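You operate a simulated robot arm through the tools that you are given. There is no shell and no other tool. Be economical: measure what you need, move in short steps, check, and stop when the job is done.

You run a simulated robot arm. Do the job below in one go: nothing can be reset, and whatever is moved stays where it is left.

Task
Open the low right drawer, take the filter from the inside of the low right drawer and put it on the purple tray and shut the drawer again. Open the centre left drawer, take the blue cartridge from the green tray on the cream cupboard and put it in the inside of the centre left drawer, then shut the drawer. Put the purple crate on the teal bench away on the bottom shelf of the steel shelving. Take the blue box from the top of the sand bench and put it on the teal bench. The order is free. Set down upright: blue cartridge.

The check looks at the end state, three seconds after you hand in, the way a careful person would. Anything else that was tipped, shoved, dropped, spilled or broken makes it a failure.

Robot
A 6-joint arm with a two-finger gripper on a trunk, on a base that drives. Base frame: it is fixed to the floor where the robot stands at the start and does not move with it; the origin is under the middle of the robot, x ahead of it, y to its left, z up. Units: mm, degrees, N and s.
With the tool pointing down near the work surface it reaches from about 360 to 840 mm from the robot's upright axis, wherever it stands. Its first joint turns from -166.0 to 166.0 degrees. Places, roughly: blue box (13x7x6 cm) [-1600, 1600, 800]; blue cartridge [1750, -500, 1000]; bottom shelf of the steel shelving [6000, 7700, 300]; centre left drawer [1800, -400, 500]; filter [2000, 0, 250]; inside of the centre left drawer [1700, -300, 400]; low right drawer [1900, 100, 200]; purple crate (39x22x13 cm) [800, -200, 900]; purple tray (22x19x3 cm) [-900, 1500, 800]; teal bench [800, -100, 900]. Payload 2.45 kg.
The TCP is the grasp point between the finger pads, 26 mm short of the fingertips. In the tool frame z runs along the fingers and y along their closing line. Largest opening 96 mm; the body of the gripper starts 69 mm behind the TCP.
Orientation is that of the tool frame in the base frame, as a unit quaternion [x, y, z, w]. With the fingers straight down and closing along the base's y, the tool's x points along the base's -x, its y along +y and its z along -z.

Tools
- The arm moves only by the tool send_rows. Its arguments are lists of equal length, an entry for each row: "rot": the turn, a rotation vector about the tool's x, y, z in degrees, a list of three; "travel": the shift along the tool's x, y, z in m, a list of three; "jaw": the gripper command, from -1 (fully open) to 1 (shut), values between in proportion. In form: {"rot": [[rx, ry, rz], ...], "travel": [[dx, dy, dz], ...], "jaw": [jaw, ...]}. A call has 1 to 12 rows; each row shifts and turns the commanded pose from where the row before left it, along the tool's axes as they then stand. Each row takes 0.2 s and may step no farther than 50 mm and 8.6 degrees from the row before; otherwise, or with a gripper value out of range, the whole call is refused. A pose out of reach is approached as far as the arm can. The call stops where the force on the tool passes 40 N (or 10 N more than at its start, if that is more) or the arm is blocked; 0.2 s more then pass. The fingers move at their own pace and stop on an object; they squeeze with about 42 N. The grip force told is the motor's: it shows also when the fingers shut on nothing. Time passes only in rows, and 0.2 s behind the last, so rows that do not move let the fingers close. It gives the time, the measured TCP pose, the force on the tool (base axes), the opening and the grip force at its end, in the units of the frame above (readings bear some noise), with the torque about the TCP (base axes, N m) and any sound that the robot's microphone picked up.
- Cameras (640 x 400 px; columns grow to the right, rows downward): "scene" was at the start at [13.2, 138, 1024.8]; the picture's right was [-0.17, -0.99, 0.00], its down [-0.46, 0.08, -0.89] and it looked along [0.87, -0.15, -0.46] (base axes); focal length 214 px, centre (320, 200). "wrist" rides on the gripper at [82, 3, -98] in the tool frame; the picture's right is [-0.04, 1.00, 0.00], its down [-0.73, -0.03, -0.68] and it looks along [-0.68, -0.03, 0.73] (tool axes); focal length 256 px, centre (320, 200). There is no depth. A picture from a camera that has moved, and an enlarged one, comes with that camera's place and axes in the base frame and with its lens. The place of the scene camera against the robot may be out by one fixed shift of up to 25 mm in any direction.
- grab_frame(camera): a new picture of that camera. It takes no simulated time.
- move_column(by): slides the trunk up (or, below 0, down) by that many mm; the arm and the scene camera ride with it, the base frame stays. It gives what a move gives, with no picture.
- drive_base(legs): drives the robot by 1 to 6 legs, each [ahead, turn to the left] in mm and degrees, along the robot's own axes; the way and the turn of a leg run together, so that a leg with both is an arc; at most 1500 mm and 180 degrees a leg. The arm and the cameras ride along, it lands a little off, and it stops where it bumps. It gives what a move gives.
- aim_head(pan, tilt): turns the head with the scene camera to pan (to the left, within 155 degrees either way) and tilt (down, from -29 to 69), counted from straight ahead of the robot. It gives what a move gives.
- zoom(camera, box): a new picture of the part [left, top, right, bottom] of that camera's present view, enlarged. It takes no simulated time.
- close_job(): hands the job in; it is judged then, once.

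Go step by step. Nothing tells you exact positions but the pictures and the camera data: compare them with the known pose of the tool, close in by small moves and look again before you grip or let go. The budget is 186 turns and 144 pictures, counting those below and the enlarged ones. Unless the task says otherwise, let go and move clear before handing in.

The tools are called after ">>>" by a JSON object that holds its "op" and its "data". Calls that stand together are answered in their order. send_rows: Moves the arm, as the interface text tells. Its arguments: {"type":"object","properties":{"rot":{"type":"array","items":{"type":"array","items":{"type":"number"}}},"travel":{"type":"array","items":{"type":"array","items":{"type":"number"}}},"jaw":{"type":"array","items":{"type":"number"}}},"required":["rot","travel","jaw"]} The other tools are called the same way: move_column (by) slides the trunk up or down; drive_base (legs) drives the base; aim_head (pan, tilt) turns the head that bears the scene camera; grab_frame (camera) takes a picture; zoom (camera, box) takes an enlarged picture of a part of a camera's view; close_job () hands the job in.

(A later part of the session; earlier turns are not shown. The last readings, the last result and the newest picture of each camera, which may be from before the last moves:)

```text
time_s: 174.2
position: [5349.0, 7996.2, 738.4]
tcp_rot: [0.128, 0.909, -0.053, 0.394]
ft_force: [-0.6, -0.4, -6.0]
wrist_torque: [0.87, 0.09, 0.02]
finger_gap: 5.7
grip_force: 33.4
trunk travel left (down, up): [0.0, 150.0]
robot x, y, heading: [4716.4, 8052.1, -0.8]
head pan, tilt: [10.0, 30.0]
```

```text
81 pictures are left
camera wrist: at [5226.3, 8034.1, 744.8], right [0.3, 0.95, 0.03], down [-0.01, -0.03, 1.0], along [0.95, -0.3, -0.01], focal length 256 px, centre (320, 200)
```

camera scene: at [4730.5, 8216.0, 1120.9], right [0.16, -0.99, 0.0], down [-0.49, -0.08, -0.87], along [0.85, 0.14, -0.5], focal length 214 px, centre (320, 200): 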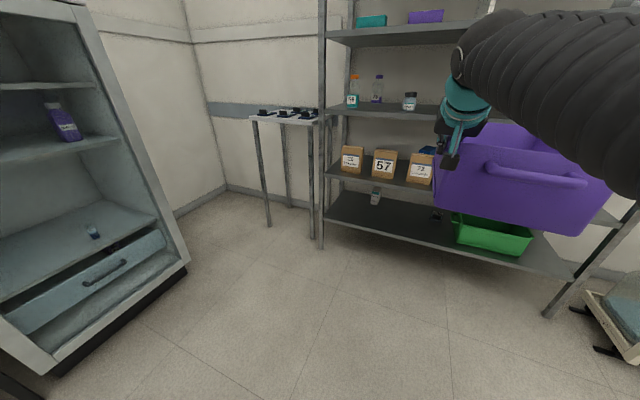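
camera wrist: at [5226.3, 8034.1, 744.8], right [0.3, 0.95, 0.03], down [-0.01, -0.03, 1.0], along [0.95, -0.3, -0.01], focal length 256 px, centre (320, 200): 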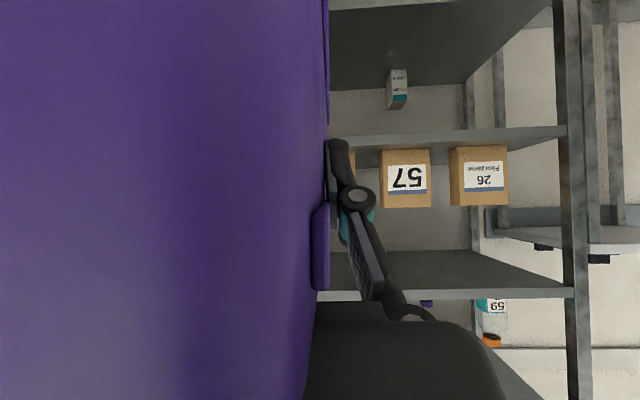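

Grip unchanged; continue lowering to z≈355.

>>> {"op": "send_rows", "data": {"rot": [[0, 0, 0], [0, 0, 0], [0, 0, 0], [0, 0, 0], [0, 0, 0], [0, 0, 0], [0, 0, 0], [0, 0, 0], [0, 0, 0], [0, 0, 0], [0, 0, 0], [0, 0, 0]], "travel": [[0.0147, 0, 0.0136], [0.0147, 0, 0.0136], [0.0147, 0, 0.0136], [0.0147, 0, 0.0136], [0.0147, 0, 0.0136], [0.0147, 0, 0.0136], [0.0147, 0, 0.0136], [0.0147, 0, 0.0136], [0.0147, 0, 0.0136], [0.0147, 0, 0.0136], [0.0147, 0, 0.0136], [0.0147, 0, 0.0136]], "jaw": [1, 1, 1, 1, 1, 1, 1, 1, 1, 1, 1, 1]}}

>>> {"op": "send_rows", "data": {"rot": [[0, 0, 0], [0, 0, 0], [0, 0, 0], [0, 0, 0], [0, 0, 0], [0, 0, 0], [0, 0, 0], [0, 0, 0]], "travel": [[0.0147, 0, 0.0136], [0.0147, 0, 0.0136], [0.0147, 0, 0.0136], [0.0147, 0, 0.0136], [0.0147, 0, 0.0136], [0.0147, 0, 0.0136], [0.0147, 0, 0.0136], [0, 0, 0]], "jaw": [1, 1, 1, 1, 1, 1, 1, 1]}}

>>> {"op": "grab_frame", "data": {"camera": "wrist"}}

>>> {"op": "grab_frame", "data": {"camera": "scene"}}

```text
time_s: 176.8
position: [5348.7, 7996.6, 499.8]
tcp_rot: [0.128, 0.908, -0.052, 0.395]
ft_force: [0.7, -0.3, -7.8]
wrist_torque: [0.88, 0.1, 0.02]
finger_gap: 5.8
grip_force: 33.3
trunk travel left (down, up): [0.0, 150.0]
robot x, y, heading: [4713.7, 8044.7, -0.9]
head pan, tilt: [10.0, 30.0]
```

```text
time_s: 178.6
position: [5347.5, 7996.2, 358.8]
tcp_rot: [0.128, 0.908, -0.053, 0.395]
ft_force: [0.2, 0.0, -7.5]
wrist_torque: [0.88, 0.08, -0.01]
finger_gap: 6.0
grip_force: 33.8
trunk travel left (down, up): [0.0, 150.0]
robot x, y, heading: [4713.2, 8047.6, -0.8]
head pan, tilt: [10.0, 30.0]
```

```text
80 pictures are left
camera wrist: at [5225.6, 8035.4, 363.9], right [0.3, 0.95, 0.03], down [0.0, -0.04, 1.0], along [0.95, -0.3, -0.01], focal length 256 px, centre (320, 200)
```

wrist: 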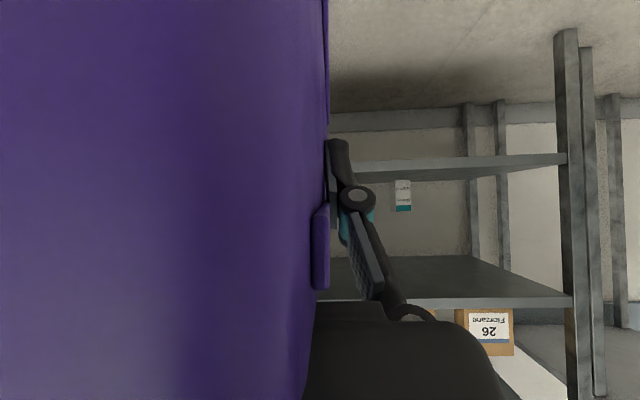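

```text
79 pictures are left
camera scene: at [4730.6, 8216.1, 970.9], right [0.16, -0.99, 0.0], down [-0.49, -0.08, -0.87], along [0.85, 0.14, -0.5], focal length 214 px, centre (320, 200)
```

scene: 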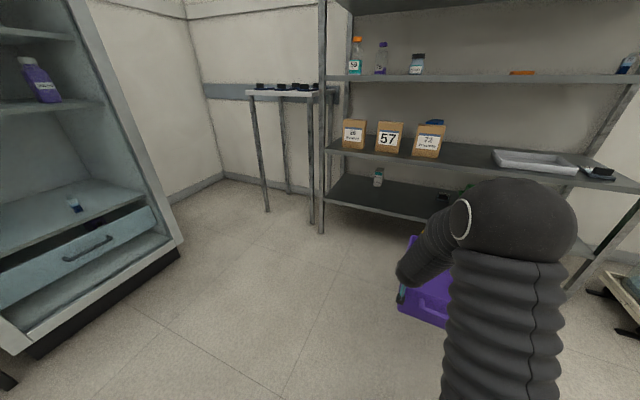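

Lowered; the shelf's bottom board seems near z 260–285. Approach 250 mm and measure again from the wrist.

>>> {"op": "drive_base", "data": {"legs": [[220, 0]]}}

>>> {"op": "grab_frame", "data": {"camera": "wrist"}}

>>> {"op": "aim_head", "data": {"pan": 20, "tilt": 40}}

>>> {"op": "grab_frame", "data": {"camera": "scene"}}

```text
time_s: 180.3
position: [5566.7, 7991.7, 357.7]
tcp_rot: [0.129, 0.908, -0.052, 0.394]
ft_force: [-0.1, 1.2, -7.9]
wrist_torque: [0.89, 0.07, 0.01]
finger_gap: 6.2
grip_force: 34.1
trunk travel left (down, up): [0.0, 150.0]
robot x, y, heading: [4936.4, 8044.4, -1.0]
head pan, tilt: [10.0, 30.0]
```

```text
78 pictures are left
camera wrist: at [5445.3, 8030.5, 364.1], right [0.3, 0.95, 0.03], down [0.0, -0.03, 1.0], along [0.95, -0.3, -0.01], focal length 256 px, centre (320, 200)
```

wrist: 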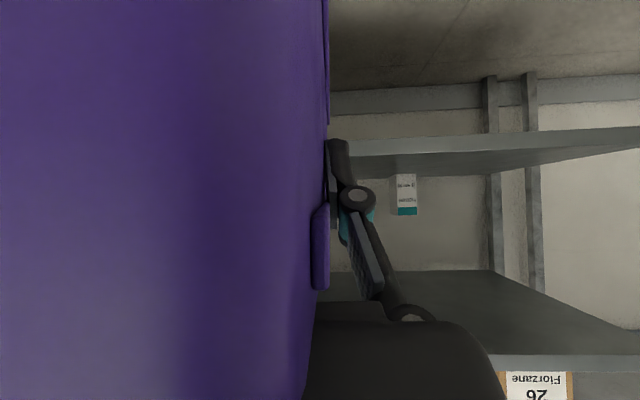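

```text
time_s: 181.0
position: [5567.0, 7991.0, 358.6]
tcp_rot: [0.129, 0.908, -0.052, 0.394]
ft_force: [0.7, -0.2, -7.6]
wrist_torque: [0.88, 0.09, 0.0]
finger_gap: 6.1
grip_force: 33.4
trunk travel left (down, up): [0.0, 150.0]
robot x, y, heading: [4936.1, 8042.8, -0.8]
head pan, tilt: [20.0, 40.0]
```

```text
77 pictures are left
camera scene: at [4941.9, 8226.3, 955.6], right [0.33, -0.95, 0.0], down [-0.61, -0.21, -0.77], along [0.72, 0.25, -0.64], focal length 214 px, centre (320, 200)
```

scene: 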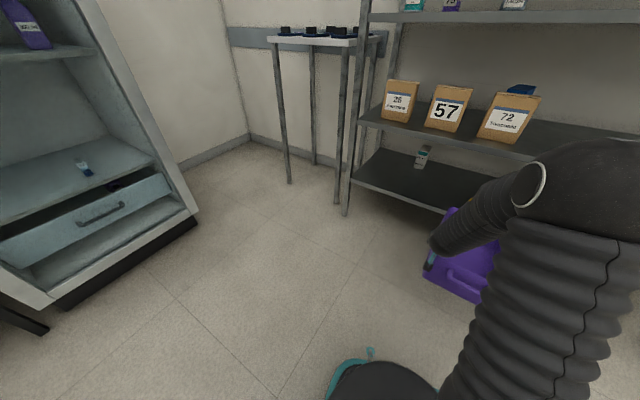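

Zoom on the shelf board in the wrist view for its height.

>>> {"op": "zoom", "data": {"camera": "wrist", "box": [320, 60, 640, 260]}}

```text
2.00 times, centred on (480, 160) of wrist
camera zoom: at [5445.1, 8030.6, 363.9], right [0.3, 0.95, 0.03], down [0.0, -0.04, 1.0], along [0.95, -0.3, -0.01], focal length 512 px, centre (0, 280)
```

zoom: 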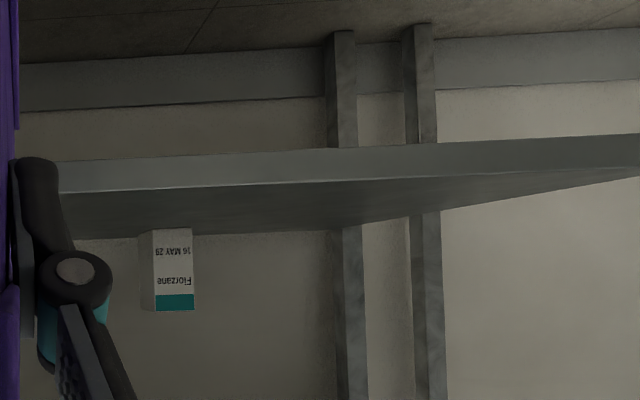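

Wrist triangulation: bottom board top at z≈298, next board underside ≈590, front edge at n≈3394. Raise the crate to clear, then drive in.

>>> {"op": "send_rows", "data": {"rot": [[0, 0, 0], [0, 0, 0], [0, 0, 0], [0, 0, 0], [0, 0, 0]], "travel": [[-0.0125, 0.0, -0.0116], [-0.0147, 0.01, -0.0136], [-0.0147, 0.01, -0.0136], [-0.0125, 0.01, -0.0116], [0, 0, 0]], "jaw": [1, 1, 1, 1, 1]}}

>>> {"op": "drive_base", "data": {"legs": [[120, 0]]}}

>>> {"op": "grab_frame", "data": {"camera": "wrist"}}

>>> {"op": "aim_head", "data": {"pan": 0, "tilt": 40}}

>>> {"op": "grab_frame", "data": {"camera": "scene"}}

```text
time_s: 182.2
position: [5576.0, 8020.5, 432.8]
tcp_rot: [0.129, 0.908, -0.053, 0.394]
ft_force: [0.1, 0.2, -7.1]
wrist_torque: [0.89, 0.08, 0.02]
finger_gap: 6.1
grip_force: 32.8
trunk travel left (down, up): [0.0, 150.0]
robot x, y, heading: [4933.3, 8044.2, -1.1]
head pan, tilt: [20.0, 40.0]
```

```text
time_s: 183.5
position: [5697.9, 8019.0, 432.1]
tcp_rot: [0.129, 0.908, -0.053, 0.395]
ft_force: [-0.4, 0.3, -7.4]
wrist_torque: [0.88, 0.06, -0.04]
finger_gap: 6.2
grip_force: 33.5
trunk travel left (down, up): [0.0, 150.0]
robot x, y, heading: [5056.8, 8044.2, -0.9]
head pan, tilt: [20.0, 40.0]
```

```text
75 pictures are left
camera wrist: at [5576.4, 8057.2, 438.8], right [0.3, 0.95, 0.03], down [0.0, -0.04, 1.0], along [0.95, -0.3, -0.01], focal length 256 px, centre (320, 200)
```

wrist: 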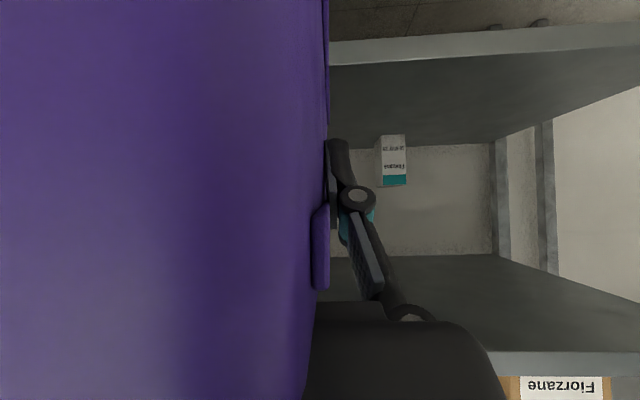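

```text
time_s: 184.3
position: [5698.1, 8018.2, 432.1]
tcp_rot: [0.128, 0.908, -0.052, 0.395]
ft_force: [-0.3, -0.5, -8.0]
wrist_torque: [0.92, 0.1, 0.0]
finger_gap: 6.1
grip_force: 33.9
trunk travel left (down, up): [0.0, 150.0]
robot x, y, heading: [5056.1, 8041.8, -0.9]
head pan, tilt: [0.0, 40.0]
```

```text
74 pictures are left
camera scene: at [5068.9, 8195.3, 955.5], right [-0.02, -1.0, 0.0], down [-0.64, 0.01, -0.77], along [0.77, -0.01, -0.64], focal length 214 px, centre (320, 200)
```

scene: 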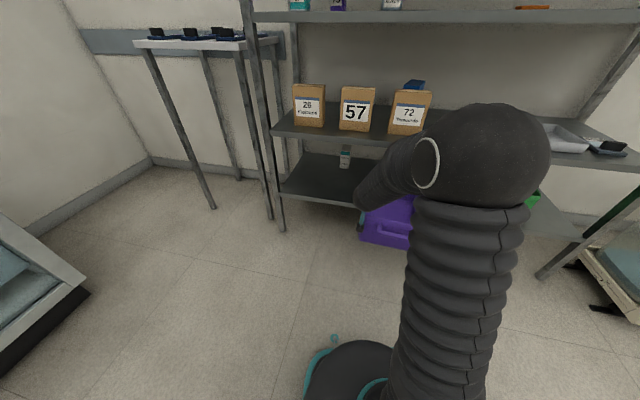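

Clearances check out (board 299, next 596). Drive in 100 mm more, then extend 70 mm and look.

>>> {"op": "drive_base", "data": {"legs": [[100, 0]]}}

>>> {"op": "send_rows", "data": {"rot": [[0, 0, 0], [0, 0, 0], [0, 0, 0], [0, 0, 0], [0, 0, 0]], "travel": [[-0.0119, 0, 0.0128], [-0.0119, 0, 0.0128], [-0.0119, 0, 0.0128], [-0.0119, 0, 0.0128], [0, 0, 0]], "jaw": [1, 1, 1, 1, 1]}}

>>> {"op": "grab_frame", "data": {"camera": "wrist"}}

```text
time_s: 185.5
position: [5799.8, 8018.8, 432.2]
tcp_rot: [0.127, 0.908, -0.052, 0.395]
ft_force: [0.1, 0.3, -8.0]
wrist_torque: [0.9, 0.11, 0.04]
finger_gap: 6.0
grip_force: 33.4
trunk travel left (down, up): [0.0, 150.0]
robot x, y, heading: [5157.3, 8040.6, -0.7]
head pan, tilt: [0.0, 40.0]
```

```text
time_s: 186.7
position: [5867.7, 8001.3, 432.0]
tcp_rot: [0.127, 0.908, -0.052, 0.395]
ft_force: [0.0, -0.2, -7.7]
wrist_torque: [0.89, 0.06, -0.01]
finger_gap: 6.1
grip_force: 33.4
trunk travel left (down, up): [0.0, 150.0]
robot x, y, heading: [5160.0, 8038.1, -0.8]
head pan, tilt: [0.0, 40.0]
```

```text
73 pictures are left
camera wrist: at [5745.7, 8039.1, 438.7], right [0.3, 0.95, 0.03], down [0.0, -0.04, 1.0], along [0.95, -0.3, -0.01], focal length 256 px, centre (320, 200)
```

wrist: 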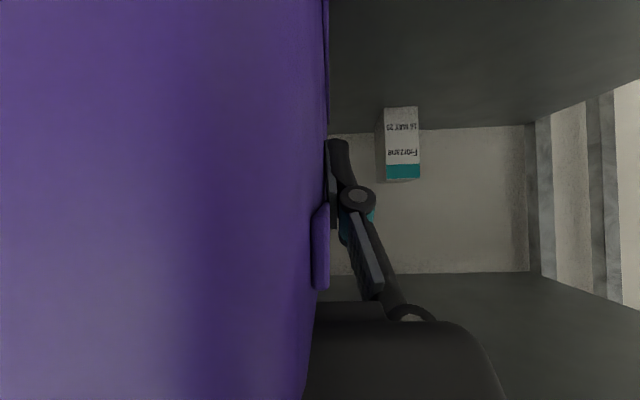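

White box is well to the left. Lower the crate to the board slowly.

>>> {"op": "send_rows", "data": {"rot": [[0, 0, 0], [0, 0, 0], [0, 0, 0], [0, 0, 0], [0, 0, 0]], "travel": [[0.0044, 0, 0.0041], [0.0044, 0, 0.0041], [0.0044, 0, 0.0041], [0.0037, 0, 0.0034], [0, 0, 0]], "jaw": [1, 1, 1, 1, 1]}}

>>> {"op": "send_rows", "data": {"rot": [[0, 0, 0], [0, 0, 0], [0, 0, 0]], "travel": [[0.0029, 0, 0.0027], [0.0029, 0, 0.0027], [0, 0, 0]], "jaw": [1, 1, 1]}}

```text
time_s: 187.9
position: [5866.2, 7999.6, 410.8]
tcp_rot: [0.129, 0.908, -0.053, 0.395]
ft_force: [-0.4, 1.5, -4.1]
wrist_torque: [0.0, -0.37, 0.08]
finger_gap: 5.9
grip_force: 33.4
trunk travel left (down, up): [0.0, 150.0]
robot x, y, heading: [5158.2, 8039.3, -0.9]
head pan, tilt: [0.0, 40.0]
```

```text
time_s: 188.7
position: [5866.0, 7999.2, 401.8]
tcp_rot: [0.128, 0.908, -0.053, 0.394]
ft_force: [0.0, 1.8, -1.9]
wrist_torque: [-0.46, -0.73, 0.3]
finger_gap: 6.0
grip_force: 33.6
trunk travel left (down, up): [0.0, 150.0]
robot x, y, heading: [5161.2, 8040.6, -0.6]
head pan, tilt: [0.0, 40.0]
```

Nearly down. Slide it in 50 mm while held, settle, then release.

>>> {"op": "send_rows", "data": {"rot": [[0, 0, 0], [0, 0, 0], [0, 0, 0], [0, 0, 0], [0, 0, 0], [0, 0, 0]], "travel": [[-0.0085, 0, 0.0092], [-0.0085, 0, 0.0092], [-0.0085, 0, 0.0092], [-0.0085, 0, 0.0092], [0.0029, 0, 0.0027], [0, 0, 0]], "jaw": [1, 1, 1, 1, 1, 1]}}

>>> {"op": "send_rows", "data": {"rot": [[0, 0, 0], [0, 0, 0], [0, 0, 0], [0, 0, 0]], "travel": [[0, 0, 0], [0, 0, 0], [0, 0, 0], [0, 0, 0]], "jaw": [0.7, 0.4, 0.4, 0.4]}}

>>> {"op": "grab_frame", "data": {"camera": "wrist"}}

```text
time_s: 190.1
position: [5914.7, 7985.9, 400.2]
tcp_rot: [0.128, 0.907, -0.053, 0.397]
ft_force: [-3.1, -0.2, 19.8]
wrist_torque: [0.28, 0.36, -0.18]
finger_gap: 6.0
grip_force: 33.8
trunk travel left (down, up): [0.0, 150.0]
robot x, y, heading: [5158.1, 8041.3, -0.8]
head pan, tilt: [0.0, 40.0]
```

```text
time_s: 191.1
position: [5913.2, 7987.1, 397.8]
tcp_rot: [0.127, 0.908, -0.053, 0.396]
ft_force: [-1.6, 0.5, 14.1]
wrist_torque: [0.3, 0.93, 0.01]
finger_gap: 28.7
grip_force: 0.0
trunk travel left (down, up): [0.0, 150.0]
robot x, y, heading: [5160.6, 8040.2, -0.7]
head pan, tilt: [0.0, 40.0]
```

```text
72 pictures are left
camera wrist: at [5792.2, 8024.8, 404.5], right [0.3, 0.95, 0.04], down [-0.01, -0.04, 1.0], along [0.95, -0.3, -0.01], focal length 256 px, centre (320, 200)
```

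wrist: 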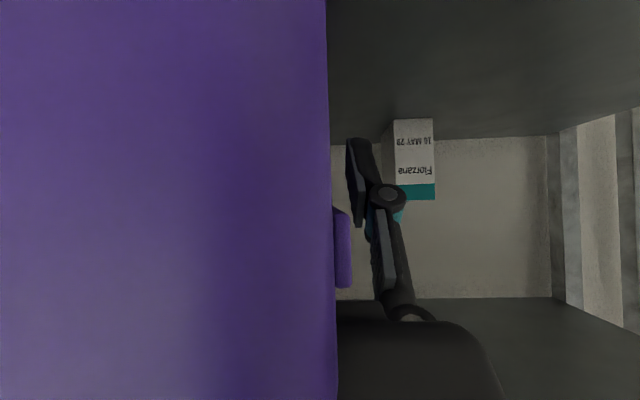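

Released. Withdraw along the tool axis.

>>> {"op": "send_rows", "data": {"rot": [[0, 0, 0], [0, 0, 0], [0, 0, 0], [0, 0, 0], [0, 0, 0], [0, 0, 0], [0, 0, 0]], "travel": [[0, 0, -0.015], [0, 0, -0.02], [0, 0, -0.04], [0, 0, -0.04], [0, 0, -0.04], [0, 0, -0.04], [0, 0, 0]], "jaw": [0.4, 0.4, 0.4, 0.4, 0.4, 0.4, 0.4]}}

>>> {"op": "grab_frame", "data": {"camera": "wrist"}}

```text
time_s: 192.7
position: [5777.1, 8025.1, 531.2]
tcp_rot: [0.128, 0.908, -0.053, 0.395]
ft_force: [0.7, -0.3, 0.2]
wrist_torque: [0.07, -0.01, -0.04]
finger_gap: 28.4
grip_force: 0.0
trunk travel left (down, up): [0.0, 150.0]
robot x, y, heading: [5158.4, 8040.5, -0.7]
head pan, tilt: [0.0, 40.0]
```

```text
71 pictures are left
camera wrist: at [5656.1, 8063.2, 536.9], right [0.3, 0.95, 0.03], down [0.0, -0.04, 1.0], along [0.95, -0.3, -0.01], focal length 256 px, centre (320, 200)
```

wrist: 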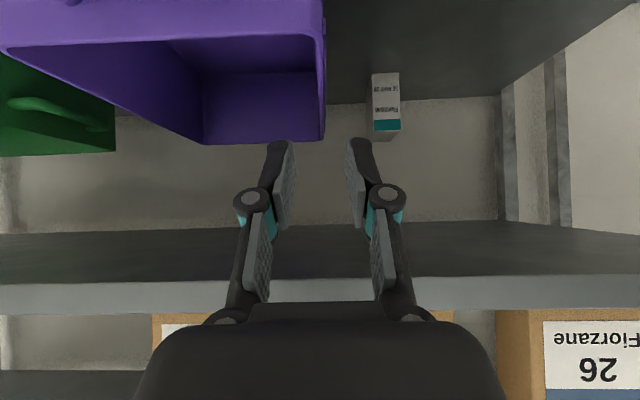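

The crate sits on the shelf but slightly proud of its front edge. Position the closed fingers before the handle centre to push it in ~90 mm.

>>> {"op": "send_rows", "data": {"rot": [[0, 0, 0], [0, 0, 0], [0, 0, 0], [0, 0, 0], [0, 0, 0], [0, 0, 0], [0, 0, 0], [0, 0, 0], [0, 0, 0]], "travel": [[0.0255, 0, -0.0275], [0.0255, 0, -0.0275], [0, -0.04, 0], [0, -0.04, 0], [0, -0.027, 0], [0.031, 0, 0.0286], [0.031, 0, 0.0286], [0.031, 0, 0.0286], [0, 0, 0]], "jaw": [1, 1, 1, 1, 1, 1, 1, 1, 1]}}

>>> {"op": "grab_frame", "data": {"camera": "wrist"}}

```text
time_s: 194.7
position: [5674.5, 7940.0, 414.3]
tcp_rot: [0.138, 0.908, -0.055, 0.393]
ft_force: [0.0, 1.1, 0.3]
wrist_torque: [-0.09, 0.03, -0.04]
finger_gap: 0.1
grip_force: 28.0
out of reach, approached as far as the arm can: row 6
trunk travel left (down, up): [0.0, 150.0]
robot x, y, heading: [5159.3, 8042.9, -0.4]
head pan, tilt: [0.0, 40.0]
```

```text
70 pictures are left
camera wrist: at [5553.8, 7981.5, 419.8], right [0.32, 0.95, 0.04], down [0.0, -0.04, 1.0], along [0.95, -0.32, -0.01], focal length 256 px, centre (320, 200)
```

wrist: 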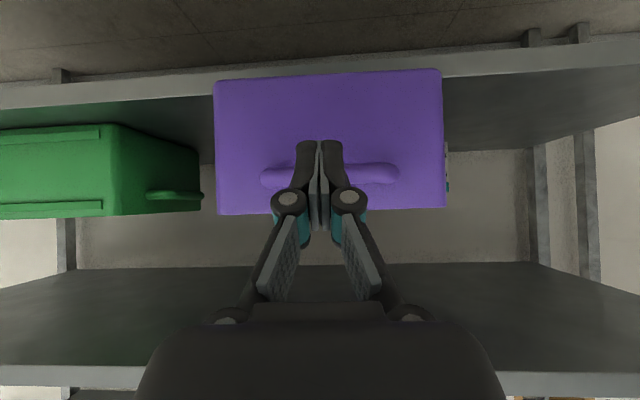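

Well lined up; the green crate is clear. Push forward.

>>> {"op": "send_rows", "data": {"rot": [[0, 0, 0], [0, 0, 0], [0, 0, 0], [0, 0, 0], [0, 0, 0], [0, 0, 0], [0, 0, 0], [0, 0, 0], [0, 0, 0], [0, 0, 0]], "travel": [[0.0066, 0.005, 0.0061], [-0.0136, 0, 0.0146], [-0.0102, 0, 0.011], [-0.0102, 0, 0.011], [-0.0102, 0, 0.011], [-0.0102, 0, 0.011], [-0.0102, 0, 0.011], [-0.0102, 0, 0.011], [-0.0102, 0, 0.011], [0, 0, 0]], "jaw": [1, 1, 1, 1, 1, 1, 1, 1, 1, 1]}}

>>> {"op": "grab_frame", "data": {"camera": "wrist"}}

```text
time_s: 196.9
position: [5796.3, 7912.7, 406.5]
tcp_rot: [0.128, 0.909, -0.052, 0.394]
ft_force: [-1.2, 0.3, -3.5]
wrist_torque: [0.03, 0.1, 0.0]
finger_gap: 5.8
grip_force: 28.5
trunk travel left (down, up): [0.0, 150.0]
robot x, y, heading: [5159.5, 8038.7, -0.9]
head pan, tilt: [0.0, 40.0]
```

```text
69 pictures are left
camera wrist: at [5674.5, 7951.0, 412.1], right [0.3, 0.95, 0.03], down [0.0, -0.04, 1.0], along [0.95, -0.3, -0.01], focal length 256 px, centre (320, 200)
```

wrist: 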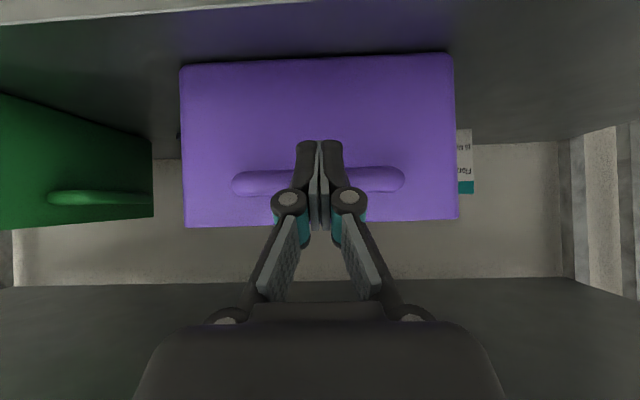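

The crate is fully on the bottom shelf and level. Withdraw the arm straight back and back the base away.

>>> {"op": "send_rows", "data": {"rot": [[0, 0, 0], [0, 0, 0], [0, 0, 0], [0, 0, 0], [0, 0, 0]], "travel": [[0.017, 0, -0.0183], [0.0306, 0, -0.033], [0.0306, 0, -0.033], [0.0306, 0, -0.033], [0, 0, 0]], "jaw": [0.9, 0.9, 0.9, 0.9, 0.9]}}

>>> {"op": "drive_base", "data": {"legs": [[-500, 0]]}}

>>> {"op": "send_rows", "data": {"rot": [[0, 0, 0], [0, 0, 0], [0, 0, 0], [0, 0, 0], [0, 0, 0], [0, 0, 0], [0, 0, 0], [0, 0, 0], [0, 0, 0], [0, 0, 0]], "travel": [[-0.0147, 0, -0.0136], [-0.029, 0, -0.027], [-0.029, 0, -0.027], [-0.029, 0, -0.027], [-0.029, 0, -0.027], [-0.029, 0, -0.027], [-0.029, 0, -0.027], [-0.029, 0, -0.027], [-0.029, 0, -0.027], [0, 0, 0]], "jaw": [0.9, 0.9, 0.9, 0.9, 0.9, 0.9, 0.9, 0.9, 0.9, 0.9]}}

>>> {"op": "aim_head", "data": {"pan": -5, "tilt": 35}}

>>> {"op": "grab_frame", "data": {"camera": "scene"}}

```text
time_s: 198.1
position: [5661.6, 7952.2, 411.0]
tcp_rot: [0.128, 0.909, -0.052, 0.392]
ft_force: [-0.3, 0.0, -0.4]
wrist_torque: [-0.02, 0.01, 0.01]
finger_gap: 4.9
grip_force: 0.1
out of reach, approached as far as the arm can: row 4
trunk travel left (down, up): [0.0, 150.0]
robot x, y, heading: [5158.9, 8037.2, -0.3]
head pan, tilt: [0.0, 40.0]
```

```text
time_s: 201.0
position: [5158.4, 7959.7, 411.3]
tcp_rot: [0.126, 0.909, -0.051, 0.394]
ft_force: [-0.1, 0.5, -0.1]
wrist_torque: [0.03, -0.02, 0.02]
finger_gap: 4.8
grip_force: 0.0
trunk travel left (down, up): [0.0, 150.0]
robot x, y, heading: [4655.7, 8048.6, -0.5]
head pan, tilt: [0.0, 40.0]
```

```text
time_s: 203.2
position: [5159.8, 7956.2, 748.4]
tcp_rot: [0.126, 0.909, -0.051, 0.393]
ft_force: [0.0, -0.1, 0.8]
wrist_torque: [0.01, 0.06, -0.02]
finger_gap: 4.7
grip_force: 0.1
trunk travel left (down, up): [0.0, 150.0]
robot x, y, heading: [4658.8, 8046.7, -0.4]
head pan, tilt: [0.0, 40.0]
```

```text
time_s: 203.9
position: [5160.3, 7955.9, 747.9]
tcp_rot: [0.125, 0.909, -0.051, 0.395]
ft_force: [0.6, 0.2, 0.1]
wrist_torque: [-0.01, 0.0, -0.01]
finger_gap: 4.7
grip_force: 0.0
trunk travel left (down, up): [0.0, 150.0]
robot x, y, heading: [4654.4, 8046.0, -0.5]
head pan, tilt: [-5.0, 35.0]
```

```text
68 pictures are left
camera scene: at [4667.2, 8191.3, 963.0], right [-0.09, -1.0, 0.0], down [-0.57, 0.05, -0.82], along [0.82, -0.08, -0.57], focal length 214 px, centre (320, 200)
```

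scene: 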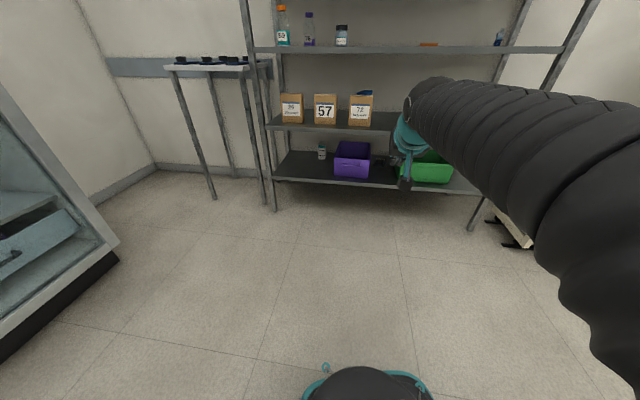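

The crate is stored. Now drive back down the aisle towards the cupboard behind the partition.

>>> {"op": "drive_base", "data": {"legs": [[0, -103.5], [1400, 0], [1400, 0]]}}

>>> {"op": "aim_head", "data": {"pan": 15, "tilt": 15}}

>>> {"op": "grab_frame", "data": {"camera": "scene"}}

```text
time_s: 221.7
position: [3844.6, 4853.7, 747.3]
tcp_rot: [0.788, 0.471, -0.339, 0.207]
ft_force: [0.0, -0.5, 0.4]
wrist_torque: [0.02, 0.01, -0.02]
finger_gap: 4.7
grip_force: 0.0
trunk travel left (down, up): [0.0, 150.0]
robot x, y, heading: [4044.6, 5325.4, -103.1]
head pan, tilt: [-5.0, 35.0]
```

```text
time_s: 222.5
position: [3845.2, 4854.3, 747.8]
tcp_rot: [0.788, 0.471, -0.339, 0.207]
ft_force: [-0.2, 1.0, 0.5]
wrist_torque: [-0.01, 0.0, -0.02]
finger_gap: 4.8
grip_force: 0.1
trunk travel left (down, up): [0.0, 150.0]
robot x, y, heading: [4044.3, 5324.2, -103.1]
head pan, tilt: [15.0, 15.0]
```

```text
67 pictures are left
camera scene: at [4196.5, 5253.7, 995.0], right [-1.0, -0.03, 0.0], down [-0.01, 0.26, -0.97], along [0.03, -0.97, -0.26], focal length 214 px, centre (320, 200)
```

scene: 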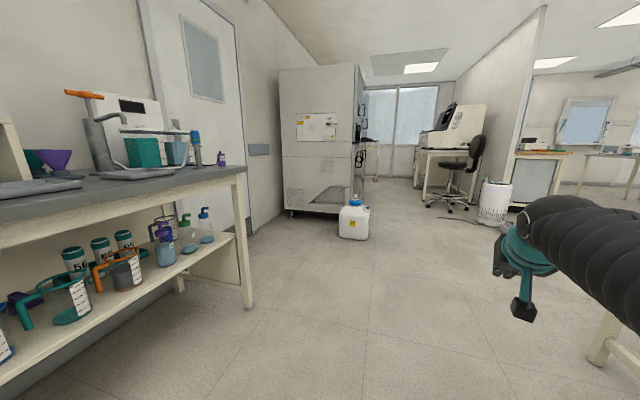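

Corridor ahead is clear with the jug left and stool/bin right. Continue.

>>> {"op": "drive_base", "data": {"legs": [[0, -4.5], [1500, 0], [1300, 0]]}}

>>> {"op": "aim_head", "data": {"pan": 10, "tilt": 18}}

>>> {"op": "grab_frame", "data": {"camera": "scene"}}

```text
time_s: 236.5
position: [2956.5, 2214.2, 747.5]
tcp_rot: [0.808, 0.436, -0.347, 0.191]
ft_force: [-0.8, -0.6, -1.0]
wrist_torque: [-0.03, 0.01, -0.01]
finger_gap: 4.8
grip_force: 0.2
trunk travel left (down, up): [0.0, 150.0]
robot x, y, heading: [3192.2, 2672.0, -107.8]
head pan, tilt: [15.0, 15.0]
```

```text
time_s: 237.2
position: [2955.0, 2214.3, 748.8]
tcp_rot: [0.807, 0.437, -0.348, 0.192]
ft_force: [0.0, 0.0, -0.6]
wrist_torque: [0.01, 0.01, 0.02]
finger_gap: 4.8
grip_force: 0.0
trunk travel left (down, up): [0.0, 150.0]
robot x, y, heading: [3194.3, 2671.2, -107.8]
head pan, tilt: [10.0, 18.0]
```

```text
66 pictures are left
camera scene: at [3332.4, 2581.7, 990.2], right [-0.99, 0.14, 0.0], down [0.04, 0.31, -0.95], along [-0.13, -0.94, -0.31], focal length 214 px, centre (320, 200)
```

scene: 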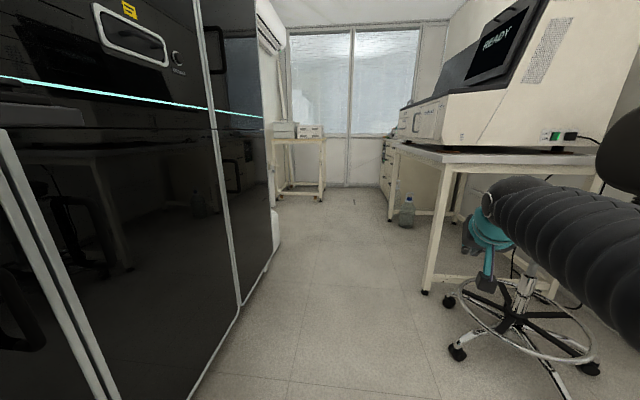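

Narrow stretch: between the rack (n≈3090) and desk/stool (n≈1975). Take the middle line.

>>> {"op": "drive_base", "data": {"legs": [[0, 15.8], [870, 0], [0, -14.5], [900, 0]]}}

>>> {"op": "aim_head", "data": {"pan": -35, "tilt": 22}}

>>> {"op": "grab_frame", "data": {"camera": "scene"}}

```text
time_s: 247.8
position: [2661.1, 492.5, 749.0]
tcp_rot: [0.804, 0.443, -0.346, 0.194]
ft_force: [-0.2, 0.0, -0.2]
wrist_torque: [0.0, 0.01, 0.0]
finger_gap: 4.8
grip_force: 0.0
trunk travel left (down, up): [0.0, 150.0]
robot x, y, heading: [2891.2, 952.7, -106.8]
head pan, tilt: [10.0, 18.0]
```

```text
time_s: 248.9
position: [2660.5, 492.9, 747.0]
tcp_rot: [0.804, 0.443, -0.346, 0.194]
ft_force: [0.0, 0.3, -0.3]
wrist_torque: [0.01, 0.0, 0.0]
finger_gap: 4.9
grip_force: 0.1
trunk travel left (down, up): [0.0, 150.0]
robot x, y, heading: [2892.1, 951.1, -106.8]
head pan, tilt: [-35.0, 22.0]
```

```text
65 pictures are left
camera scene: at [2969.8, 902.2, 983.7], right [-0.62, 0.79, 0.0], down [0.29, 0.23, -0.93], along [-0.73, -0.57, -0.37], focal length 214 px, centre (320, 200)
```

scene: 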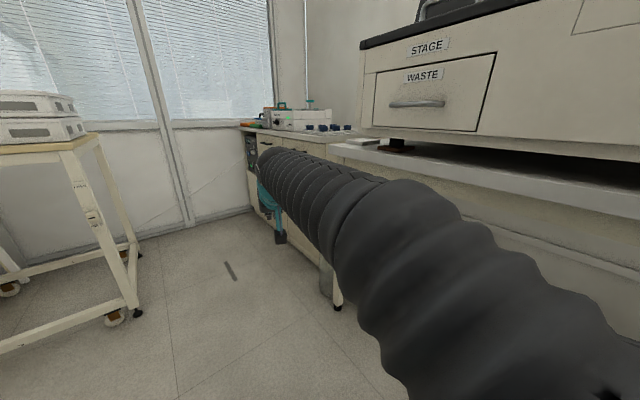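

The cream cupboard is ahead on the right, past the desk. Move 650 mm on and turn partly toward it.

>>> {"op": "drive_base", "data": {"legs": [[750, 0], [0, -40]]}}

>>> {"op": "aim_head", "data": {"pan": -20, "tilt": 28}}

>>> {"op": "grab_frame", "data": {"camera": "scene"}}

```text
time_s: 254.8
position: [2199.7, 40.6, 748.1]
tcp_rot: [0.907, 0.14, -0.393, 0.064]
ft_force: [0.8, 0.1, -0.2]
wrist_torque: [-0.04, 0.0, -0.02]
finger_gap: 4.7
grip_force: 0.1
trunk travel left (down, up): [0.0, 150.0]
robot x, y, heading: [2670.3, 247.0, -146.9]
head pan, tilt: [-35.0, 22.0]
```

```text
time_s: 255.6
position: [2199.6, 41.5, 748.5]
tcp_rot: [0.907, 0.14, -0.392, 0.064]
ft_force: [-0.6, 0.4, -0.3]
wrist_torque: [0.02, -0.02, -0.01]
finger_gap: 4.7
grip_force: 0.2
trunk travel left (down, up): [0.0, 150.0]
robot x, y, heading: [2670.1, 240.5, -147.0]
head pan, tilt: [-20.0, 28.0]
```

```text
64 pictures are left
camera scene: at [2702.1, 118.6, 974.1], right [-0.22, 0.98, 0.0], down [0.46, 0.1, -0.88], along [-0.86, -0.2, -0.47], focal length 214 px, centre (320, 200)
```

scene: 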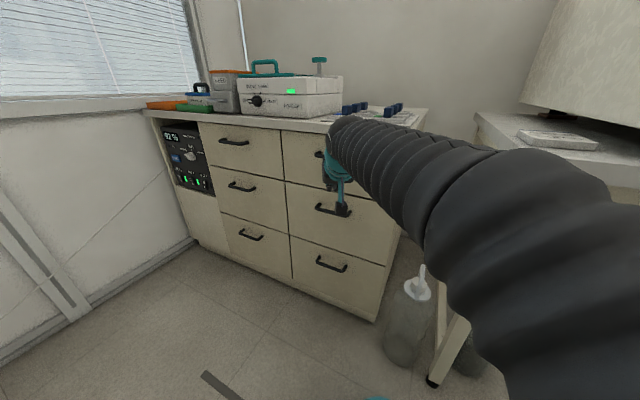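

Six drawers with bar handles; the low right handle is roughly at (2033,14,300). I'll turn the tool to point square at the cupboard, level it and roll it so the fingers close vertically.

>>> {"op": "send_rows", "data": {"rot": [[6.18, 0, 5.7], [6.18, 0, 5.7], [6.18, 0, 5.7], [6.18, 0, 5.7], [0, -8.5, 0], [0, -8.5, 0], [0, -8.5, 0], [0, -8.5, 0], [0, -8.5, 0], [0, 0, 0]], "travel": [[0, 0, 0], [0, 0, 0], [0, 0, 0], [0, 0, 0], [0, 0, 0], [0, 0, 0], [0, 0, 0], [0, 0, 0], [0, 0, 0], [0, 0, 0]], "jaw": [-0.2, -0.2, -0.2, -0.2, -0.2, -0.2, -0.2, -0.2, -0.2, -0.2]}}

>>> {"op": "send_rows", "data": {"rot": [[0, 0, 8.2], [0, 0, 8.2], [0, 0, 8.2], [0, 0, 8.2], [0, 0, 8.2], [0, 0, 8.2], [0, 0, 8.2], [0, 0, 8.2], [0, 0, 8.2], [0, 0, 8.2], [0, 0, 8.2], [0, 0, 0]], "travel": [[0, 0, 0], [0, 0, 0], [0, 0, 0], [0, 0, 0], [0, 0, 0], [0, 0, 0], [0, 0, 0], [0, 0, 0], [0, 0, 0], [0, 0, 0], [0, 0, 0], [0, 0, 0]], "jaw": [-0.2, -0.2, -0.2, -0.2, -0.2, -0.2, -0.2, -0.2, -0.2, -0.2, -0.2, -0.2]}}

>>> {"op": "grab_frame", "data": {"camera": "wrist"}}

```text
time_s: 257.8
position: [2200.0, 38.9, 747.6]
tcp_rot: [0.705, -0.1, -0.695, -0.098]
ft_force: [-0.5, -0.1, 0.4]
wrist_torque: [0.03, -0.01, 0.0]
finger_gap: 57.6
grip_force: 0.1
trunk travel left (down, up): [0.0, 150.0]
robot x, y, heading: [2670.7, 243.9, -147.0]
head pan, tilt: [-20.0, 28.0]
```

```text
time_s: 260.4
position: [2227.2, 72.0, 933.9]
tcp_rot: [-0.438, 0.571, 0.556, -0.415]
ft_force: [0.1, 0.6, 0.1]
wrist_torque: [-0.03, 0.01, -0.01]
finger_gap: 57.7
grip_force: 0.1
out of reach, approached as far as the arm can: row 7, 8, 9, 10, 11
trunk travel left (down, up): [0.0, 150.0]
robot x, y, heading: [2669.4, 240.8, -147.5]
head pan, tilt: [-20.0, 28.0]
```

```text
63 pictures are left
camera wrist: at [2298.4, -31.9, 937.9], right [-0.03, 0.03, 1.0], down [0.85, 0.52, 0.01], along [-0.52, 0.85, -0.04], focal length 256 px, centre (320, 200)
```

wrist: 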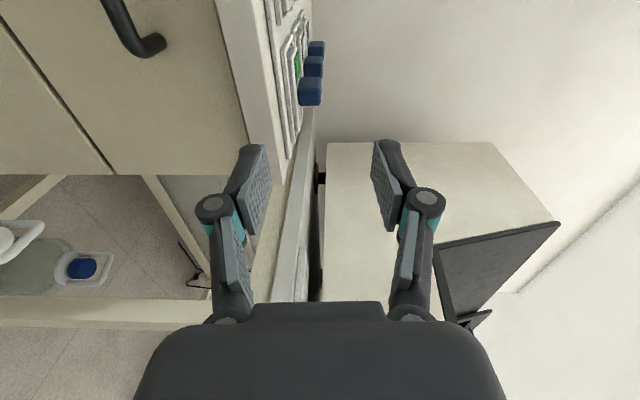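

Rolling this way hits a joint limit; roll the other way instead (180° back).

>>> {"op": "send_rows", "data": {"rot": [[0, 0, -8.2], [0, 0, -8.2], [0, 0, -8.2], [0, 0, -8.2], [0, 0, -8.2], [0, 0, -8.2], [0, 0, -8.2], [0, 0, -8.2], [0, 0, -8.2], [0, 0, -8.2], [0, 0, -8.2], [0, 0, 0]], "travel": [[0, 0, -0.01], [0, 0, -0.01], [0, 0, 0], [0, 0, 0], [0, 0, 0], [0, 0, 0], [0, 0, 0], [0.0, 0, 0], [0.03, 0, 0], [0.04, 0, 0], [0.04, 0, 0], [0.04, 0, 0]], "jaw": [-0.2, -0.2, -0.2, -0.2, -0.2, -0.2, -0.2, -0.2, -0.2, -0.2, -0.2, -0.2]}}

>>> {"op": "send_rows", "data": {"rot": [[0, 0, -8.2], [0, 0, -8.2], [0, 0, -8.2], [0, 0, -8.2], [0, 0, -8.2], [0, 0, -8.2], [0, 0, -8.2], [0, 0, -8.2], [0, 0, -8.2], [0, 0, -8.2], [0, 0, -8.2], [0, 0, 0]], "travel": [[0, 0, 0], [0, 0, 0], [0, 0, 0], [0, 0, 0], [0, 0, 0], [0, 0, 0], [0, 0, 0], [0, 0, 0], [0, 0, 0], [0, 0, 0], [0, 0, 0], [0, 0, 0]], "jaw": [-0.2, -0.2, -0.2, -0.2, -0.2, -0.2, -0.2, -0.2, -0.2, -0.2, -0.2, -0.2]}}

>>> {"op": "grab_frame", "data": {"camera": "wrist"}}

```text
time_s: 263.0
position: [2240.1, 40.2, 788.1]
tcp_rot: [0.705, -0.098, -0.695, -0.098]
ft_force: [0.3, -0.1, 0.6]
wrist_torque: [0.01, 0.0, 0.02]
finger_gap: 57.4
grip_force: 0.0
trunk travel left (down, up): [0.0, 150.0]
robot x, y, heading: [2674.5, 240.8, -147.1]
head pan, tilt: [-20.0, 28.0]
```

```text
time_s: 265.6
position: [2238.6, 38.2, 788.5]
tcp_rot: [0.568, 0.43, -0.421, -0.561]
ft_force: [-0.2, 0.0, 0.3]
wrist_torque: [0.01, 0.01, 0.02]
finger_gap: 57.6
grip_force: 0.1
trunk travel left (down, up): [0.0, 150.0]
robot x, y, heading: [2670.9, 246.5, -147.2]
head pan, tilt: [-20.0, 28.0]
```

```text
62 pictures are left
camera wrist: at [2355.8, 90.1, 786.2], right [0.0, -0.04, -1.0], down [0.45, -0.89, 0.04], along [-0.89, -0.45, 0.01], focal length 256 px, centre (320, 200)
```

wrist: 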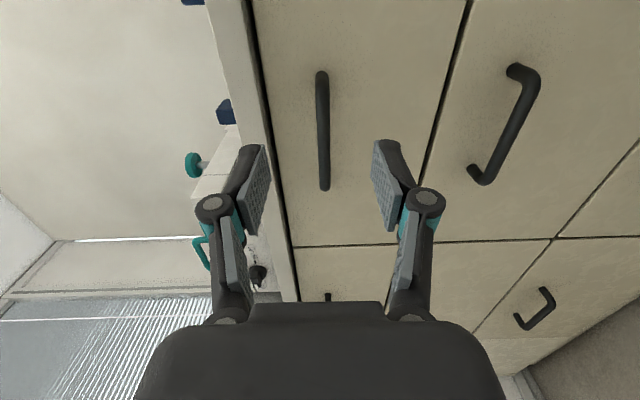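

Now the tool points squarely at the drawers, closing vertically. Handles of the right column sit at u≈585, spaced 224 mm, so the low right one is near (2036,24,335). Lower the tool to it.

>>> {"op": "send_rows", "data": {"rot": [[0, 0, 0], [0, 0, 0], [0, 0, 0], [0, 0, 0], [0, 0, 0], [0, 0, 0], [0, 0, 0], [0, 0, 0], [0, 0, 0], [0, 0, 0], [0, 0, 0]], "travel": [[-0.007, 0.045, 0], [-0.007, 0.045, 0], [-0.007, 0.045, 0], [-0.007, 0.045, 0], [-0.007, 0.045, 0], [-0.007, 0.045, 0], [-0.007, 0.045, 0], [-0.007, 0.045, 0], [-0.007, 0.045, 0], [-0.007, 0.045, 0], [0, 0, 0]], "jaw": [-0.2, -0.2, -0.2, -0.2, -0.2, -0.2, -0.2, -0.2, -0.2, -0.2, -0.2]}}

>>> {"op": "grab_frame", "data": {"camera": "wrist"}}

```text
time_s: 268.0
position: [2226.8, -27.0, 340.0]
tcp_rot: [0.568, 0.429, -0.422, -0.561]
ft_force: [0.7, -0.5, -0.3]
wrist_torque: [0.01, 0.02, 0.0]
finger_gap: 57.7
grip_force: 0.0
trunk travel left (down, up): [0.0, 150.0]
robot x, y, heading: [2675.8, 240.7, -147.1]
head pan, tilt: [-20.0, 28.0]
```

```text
61 pictures are left
camera wrist: at [2342.8, 23.5, 336.2], right [0.0, -0.04, -1.0], down [0.45, -0.89, 0.04], along [-0.89, -0.45, 0.01], focal length 256 px, centre (320, 200)
```

wrist: 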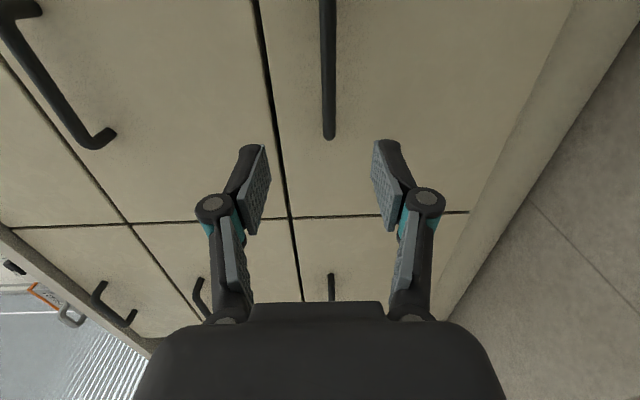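

Triangulated: low right bar at n≈2010, centre u≈606, z≈330. Align and advance.

>>> {"op": "send_rows", "data": {"rot": [[0, 0, 0], [0, 0, 0], [0, 0, 0], [0, 0, 0], [0, 0, 0]], "travel": [[0.017, 0.01, 0], [0, 0, 0.035], [0, 0, 0.035], [0, 0, 0.03], [0, 0, 0]], "jaw": [-0.2, -0.2, -0.2, -0.2, -0.2]}}

>>> {"op": "grab_frame", "data": {"camera": "wrist"}}

```text
time_s: 269.2
position: [2135.2, 14.3, 326.4]
tcp_rot: [0.568, 0.43, -0.421, -0.561]
ft_force: [-0.2, 0.4, 0.4]
wrist_torque: [-0.01, -0.01, 0.0]
finger_gap: 57.8
grip_force: 0.1
trunk travel left (down, up): [0.0, 150.0]
robot x, y, heading: [2673.6, 242.3, -147.3]
head pan, tilt: [-20.0, 28.0]
```

```text
60 pictures are left
camera wrist: at [2251.9, 66.4, 323.3], right [0.0, -0.04, -1.0], down [0.45, -0.89, 0.04], along [-0.89, -0.45, 0.01], focal length 256 px, centre (320, 200)
```

wrist: 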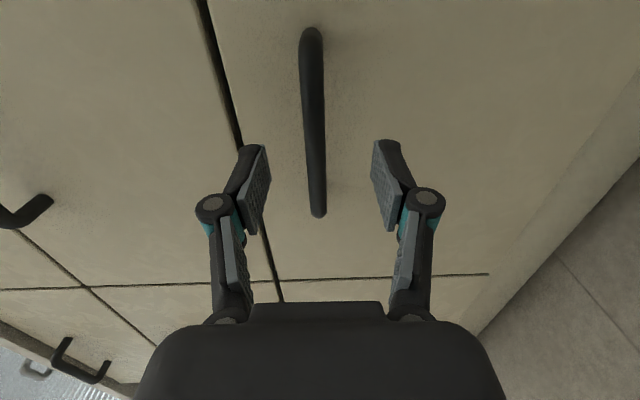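

Bar about 40 mm ahead, 4 mm above. Advance 30 mm.

>>> {"op": "send_rows", "data": {"rot": [[0, 0, 0], [0, 0, 0], [0, 0, 0]], "travel": [[-0.003, -0.004, 0.015], [0, 0, 0.015], [0, 0, 0]], "jaw": [0, 0.2, 0.2]}}

>>> {"op": "grab_frame", "data": {"camera": "wrist"}}

```text
time_s: 270.0
position: [2106.1, 20.6, 329.2]
tcp_rot: [0.568, 0.43, -0.421, -0.561]
ft_force: [0.1, -0.6, -0.8]
wrist_torque: [0.0, -0.03, 0.03]
finger_gap: 38.6
grip_force: 0.0
trunk travel left (down, up): [0.0, 150.0]
robot x, y, heading: [2668.9, 243.1, -147.3]
head pan, tilt: [-20.0, 28.0]
```

```text
59 pictures are left
camera wrist: at [2222.1, 72.3, 326.5], right [0.0, -0.04, -1.0], down [0.45, -0.89, 0.04], along [-0.89, -0.45, 0.01], focal length 256 px, centre (320, 200)
```

wrist: 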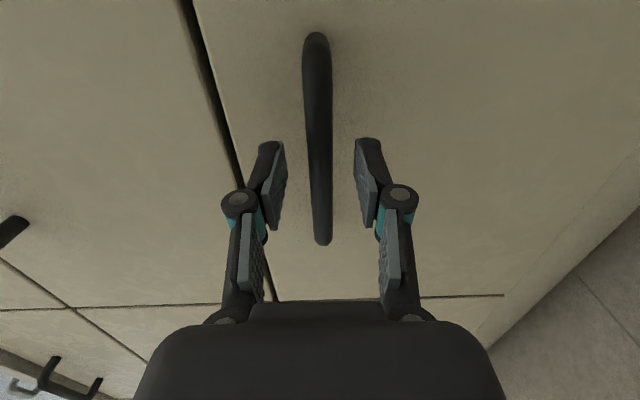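

Bar is right between the fingertips; close and pull back 60 mm.

>>> {"op": "send_rows", "data": {"rot": [[0, 0, 0], [0, 0, 0], [0, 0, 0]], "travel": [[0, 0, 0], [0, 0, 0], [0, 0, 0]], "jaw": [1, 1, 1]}}

>>> {"op": "send_rows", "data": {"rot": [[0, 0, 0], [0, 0, 0], [0, 0, 0], [0, 0, 0], [0, 0, 0]], "travel": [[0, 0, -0.01], [0, 0, -0.015], [0, 0, -0.015], [0, 0, -0.015], [0, 0, 0]], "jaw": [1, 1, 1, 1, 1]}}

```text
time_s: 270.8
position: [2105.9, 20.8, 328.9]
tcp_rot: [0.569, 0.43, -0.421, -0.561]
ft_force: [1.0, 0.9, -4.1]
wrist_torque: [-0.29, -0.03, 0.14]
finger_gap: 13.5
grip_force: 40.0
trunk travel left (down, up): [0.0, 150.0]
robot x, y, heading: [2672.9, 242.9, -147.1]
head pan, tilt: [-20.0, 28.0]
```

```text
time_s: 272.0
position: [2159.7, 4.9, 329.3]
tcp_rot: [0.57, 0.43, -0.419, -0.562]
ft_force: [8.1, 25.7, -16.6]
wrist_torque: [-0.46, -0.3, -0.8]
finger_gap: 13.5
grip_force: 40.0
trunk travel left (down, up): [0.0, 150.0]
robot x, y, heading: [2673.1, 241.2, -147.1]
head pan, tilt: [-20.0, 28.0]
```

Drawer is moving but with side load; nudge sideways to +u and continue the pull with a slightly altered direction.

>>> {"op": "send_rows", "data": {"rot": [[0, 0, 0], [0, 0, 0], [0, 0, 0], [0, 0, 0], [0, 0, 0]], "travel": [[0.004, 0, -0.002], [0.0015, 0, -0.018], [0.0015, 0, -0.018], [0.0015, 0, -0.018], [0, 0, 0]], "jaw": [1, 1, 1, 1, 1]}}

```text
time_s: 272.8
position: [2189.2, -1.2, 328.6]
tcp_rot: [0.568, 0.435, -0.422, -0.557]
ft_force: [-1.7, -5.1, -17.4]
wrist_torque: [-0.4, -0.34, 1.06]
finger_gap: 13.5
grip_force: 39.9
trunk travel left (down, up): [0.0, 150.0]
robot x, y, heading: [2672.1, 242.6, -146.8]
head pan, tilt: [-20.0, 28.0]
stopped in row 3: the force on the tool passed its limit at 45 N (the readings are from after the stop); the commanded pose is now the measured one
```

>>> {"op": "send_rows", "data": {"rot": [[0, 0, 0], [0, 0, 0], [0, 0, 0], [0, 0, 0]], "travel": [[-0.001, 0.003, 0], [0.0003, 0, -0.01], [0.0003, 0, -0.01], [0, 0, 0]], "jaw": [1, 1, 1, 1]}}

```text
time_s: 273.8
position: [2210.8, -6.9, 328.9]
tcp_rot: [0.568, 0.433, -0.424, -0.557]
ft_force: [-0.8, -4.3, 1.4]
wrist_torque: [-0.13, 0.1, -0.32]
finger_gap: 13.6
grip_force: 40.1
trunk travel left (down, up): [0.0, 150.0]
robot x, y, heading: [2675.4, 244.3, -146.9]
head pan, tilt: [-20.0, 28.0]
```

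Smooth now (drawer axis ≈ -14.8°). Continue pulling.

>>> {"op": "send_rows", "data": {"rot": [[0, 0, 0], [0, 0, 0], [0, 0, 0], [0, 0, 0], [0, 0, 0], [0, 0, 0], [0, 0, 0], [0, 0, 0], [0, 0, 0], [0, 0, 0], [0, 0, 0]], "travel": [[0.0003, 0, -0.013], [0.0003, 0, -0.013], [0.0003, 0, -0.013], [0.0003, 0, -0.013], [0.0003, 0, -0.013], [0.0003, 0, -0.013], [0.0003, 0, -0.013], [0.0003, 0, -0.013], [0.0003, 0, -0.013], [0.0003, 0, -0.013], [0, 0, 0]], "jaw": [1, 1, 1, 1, 1, 1, 1, 1, 1, 1, 1]}}

>>> {"op": "aim_head", "data": {"pan": -20, "tilt": 45}}

>>> {"op": "grab_frame", "data": {"camera": "scene"}}

```text
time_s: 275.8
position: [2319.2, -34.7, 330.2]
tcp_rot: [0.568, 0.437, -0.421, -0.555]
ft_force: [0.6, 0.0, -17.9]
wrist_torque: [-0.45, -0.33, 0.33]
finger_gap: 13.5
grip_force: 39.7
trunk travel left (down, up): [0.0, 150.0]
robot x, y, heading: [2668.5, 243.3, -146.9]
head pan, tilt: [-20.0, 28.0]
stopped in row 9: the force on the tool passed its limit at 41 N (the readings are from after the stop); the commanded pose is now the measured one
```

```text
time_s: 276.6
position: [2318.9, -33.1, 329.9]
tcp_rot: [0.568, 0.436, -0.422, -0.556]
ft_force: [0.9, -1.3, -27.9]
wrist_torque: [-0.5, -0.49, 0.67]
finger_gap: 13.6
grip_force: 40.2
trunk travel left (down, up): [0.0, 150.0]
robot x, y, heading: [2674.1, 240.5, -146.6]
head pan, tilt: [-20.0, 45.0]
```

```text
58 pictures are left
camera scene: at [2711.3, 120.2, 948.1], right [-0.23, 0.97, 0.0], down [0.69, 0.16, -0.71], along [-0.69, -0.16, -0.71], focal length 214 px, centre (320, 200)
```

scene: 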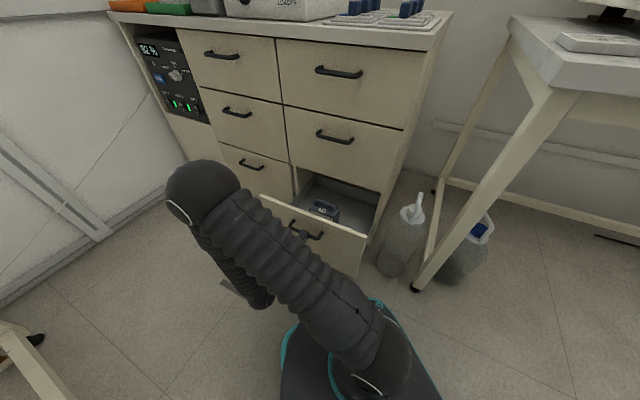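

Drawer is open ~220 mm and the filter (dark block with a handle) is inside near (2090,-7). Release the bar, back off and rise.

>>> {"op": "send_rows", "data": {"rot": [[0, 0, 0], [0, 0, 0], [0, 0, 0], [0, 0, 0], [0, 0, 0], [0, 0, 0]], "travel": [[0, 0, 0], [0, 0, 0], [0, 0, 0], [0, 0, -0.025], [0, 0, -0.025], [0, 0, 0]], "jaw": [0.4, 0, 0, 0, 0, 0]}}

>>> {"op": "send_rows", "data": {"rot": [[0, 0, 0], [0, 0, 0], [0, 0, 0], [0, 0, 0], [0, 0, 0], [0, 0, 0], [0, 0, 0], [0, 0, 0]], "travel": [[0, -0.045, 0], [0, -0.045, 0], [0, -0.045, 0], [0, -0.045, 0], [0, -0.045, 0], [0, -0.045, 0], [0, -0.045, 0], [0, 0, 0]], "jaw": [0, 0, 0, 0, 0, 0, 0, 0]}}

```text
time_s: 278.0
position: [2368.0, -46.8, 336.9]
tcp_rot: [0.568, 0.435, -0.422, -0.557]
ft_force: [0.0, 0.1, -0.8]
wrist_torque: [0.0, -0.02, -0.02]
finger_gap: 48.2
grip_force: 0.2
trunk travel left (down, up): [0.0, 150.0]
robot x, y, heading: [2670.5, 238.2, -147.1]
head pan, tilt: [-20.0, 45.0]
```

```text
time_s: 279.8
position: [2359.1, -46.0, 648.7]
tcp_rot: [0.569, 0.435, -0.422, -0.556]
ft_force: [-0.6, 0.2, -0.2]
wrist_torque: [-0.03, 0.02, 0.0]
finger_gap: 48.0
grip_force: 0.0
trunk travel left (down, up): [0.0, 150.0]
robot x, y, heading: [2676.8, 240.4, -146.7]
head pan, tilt: [-20.0, 45.0]
```

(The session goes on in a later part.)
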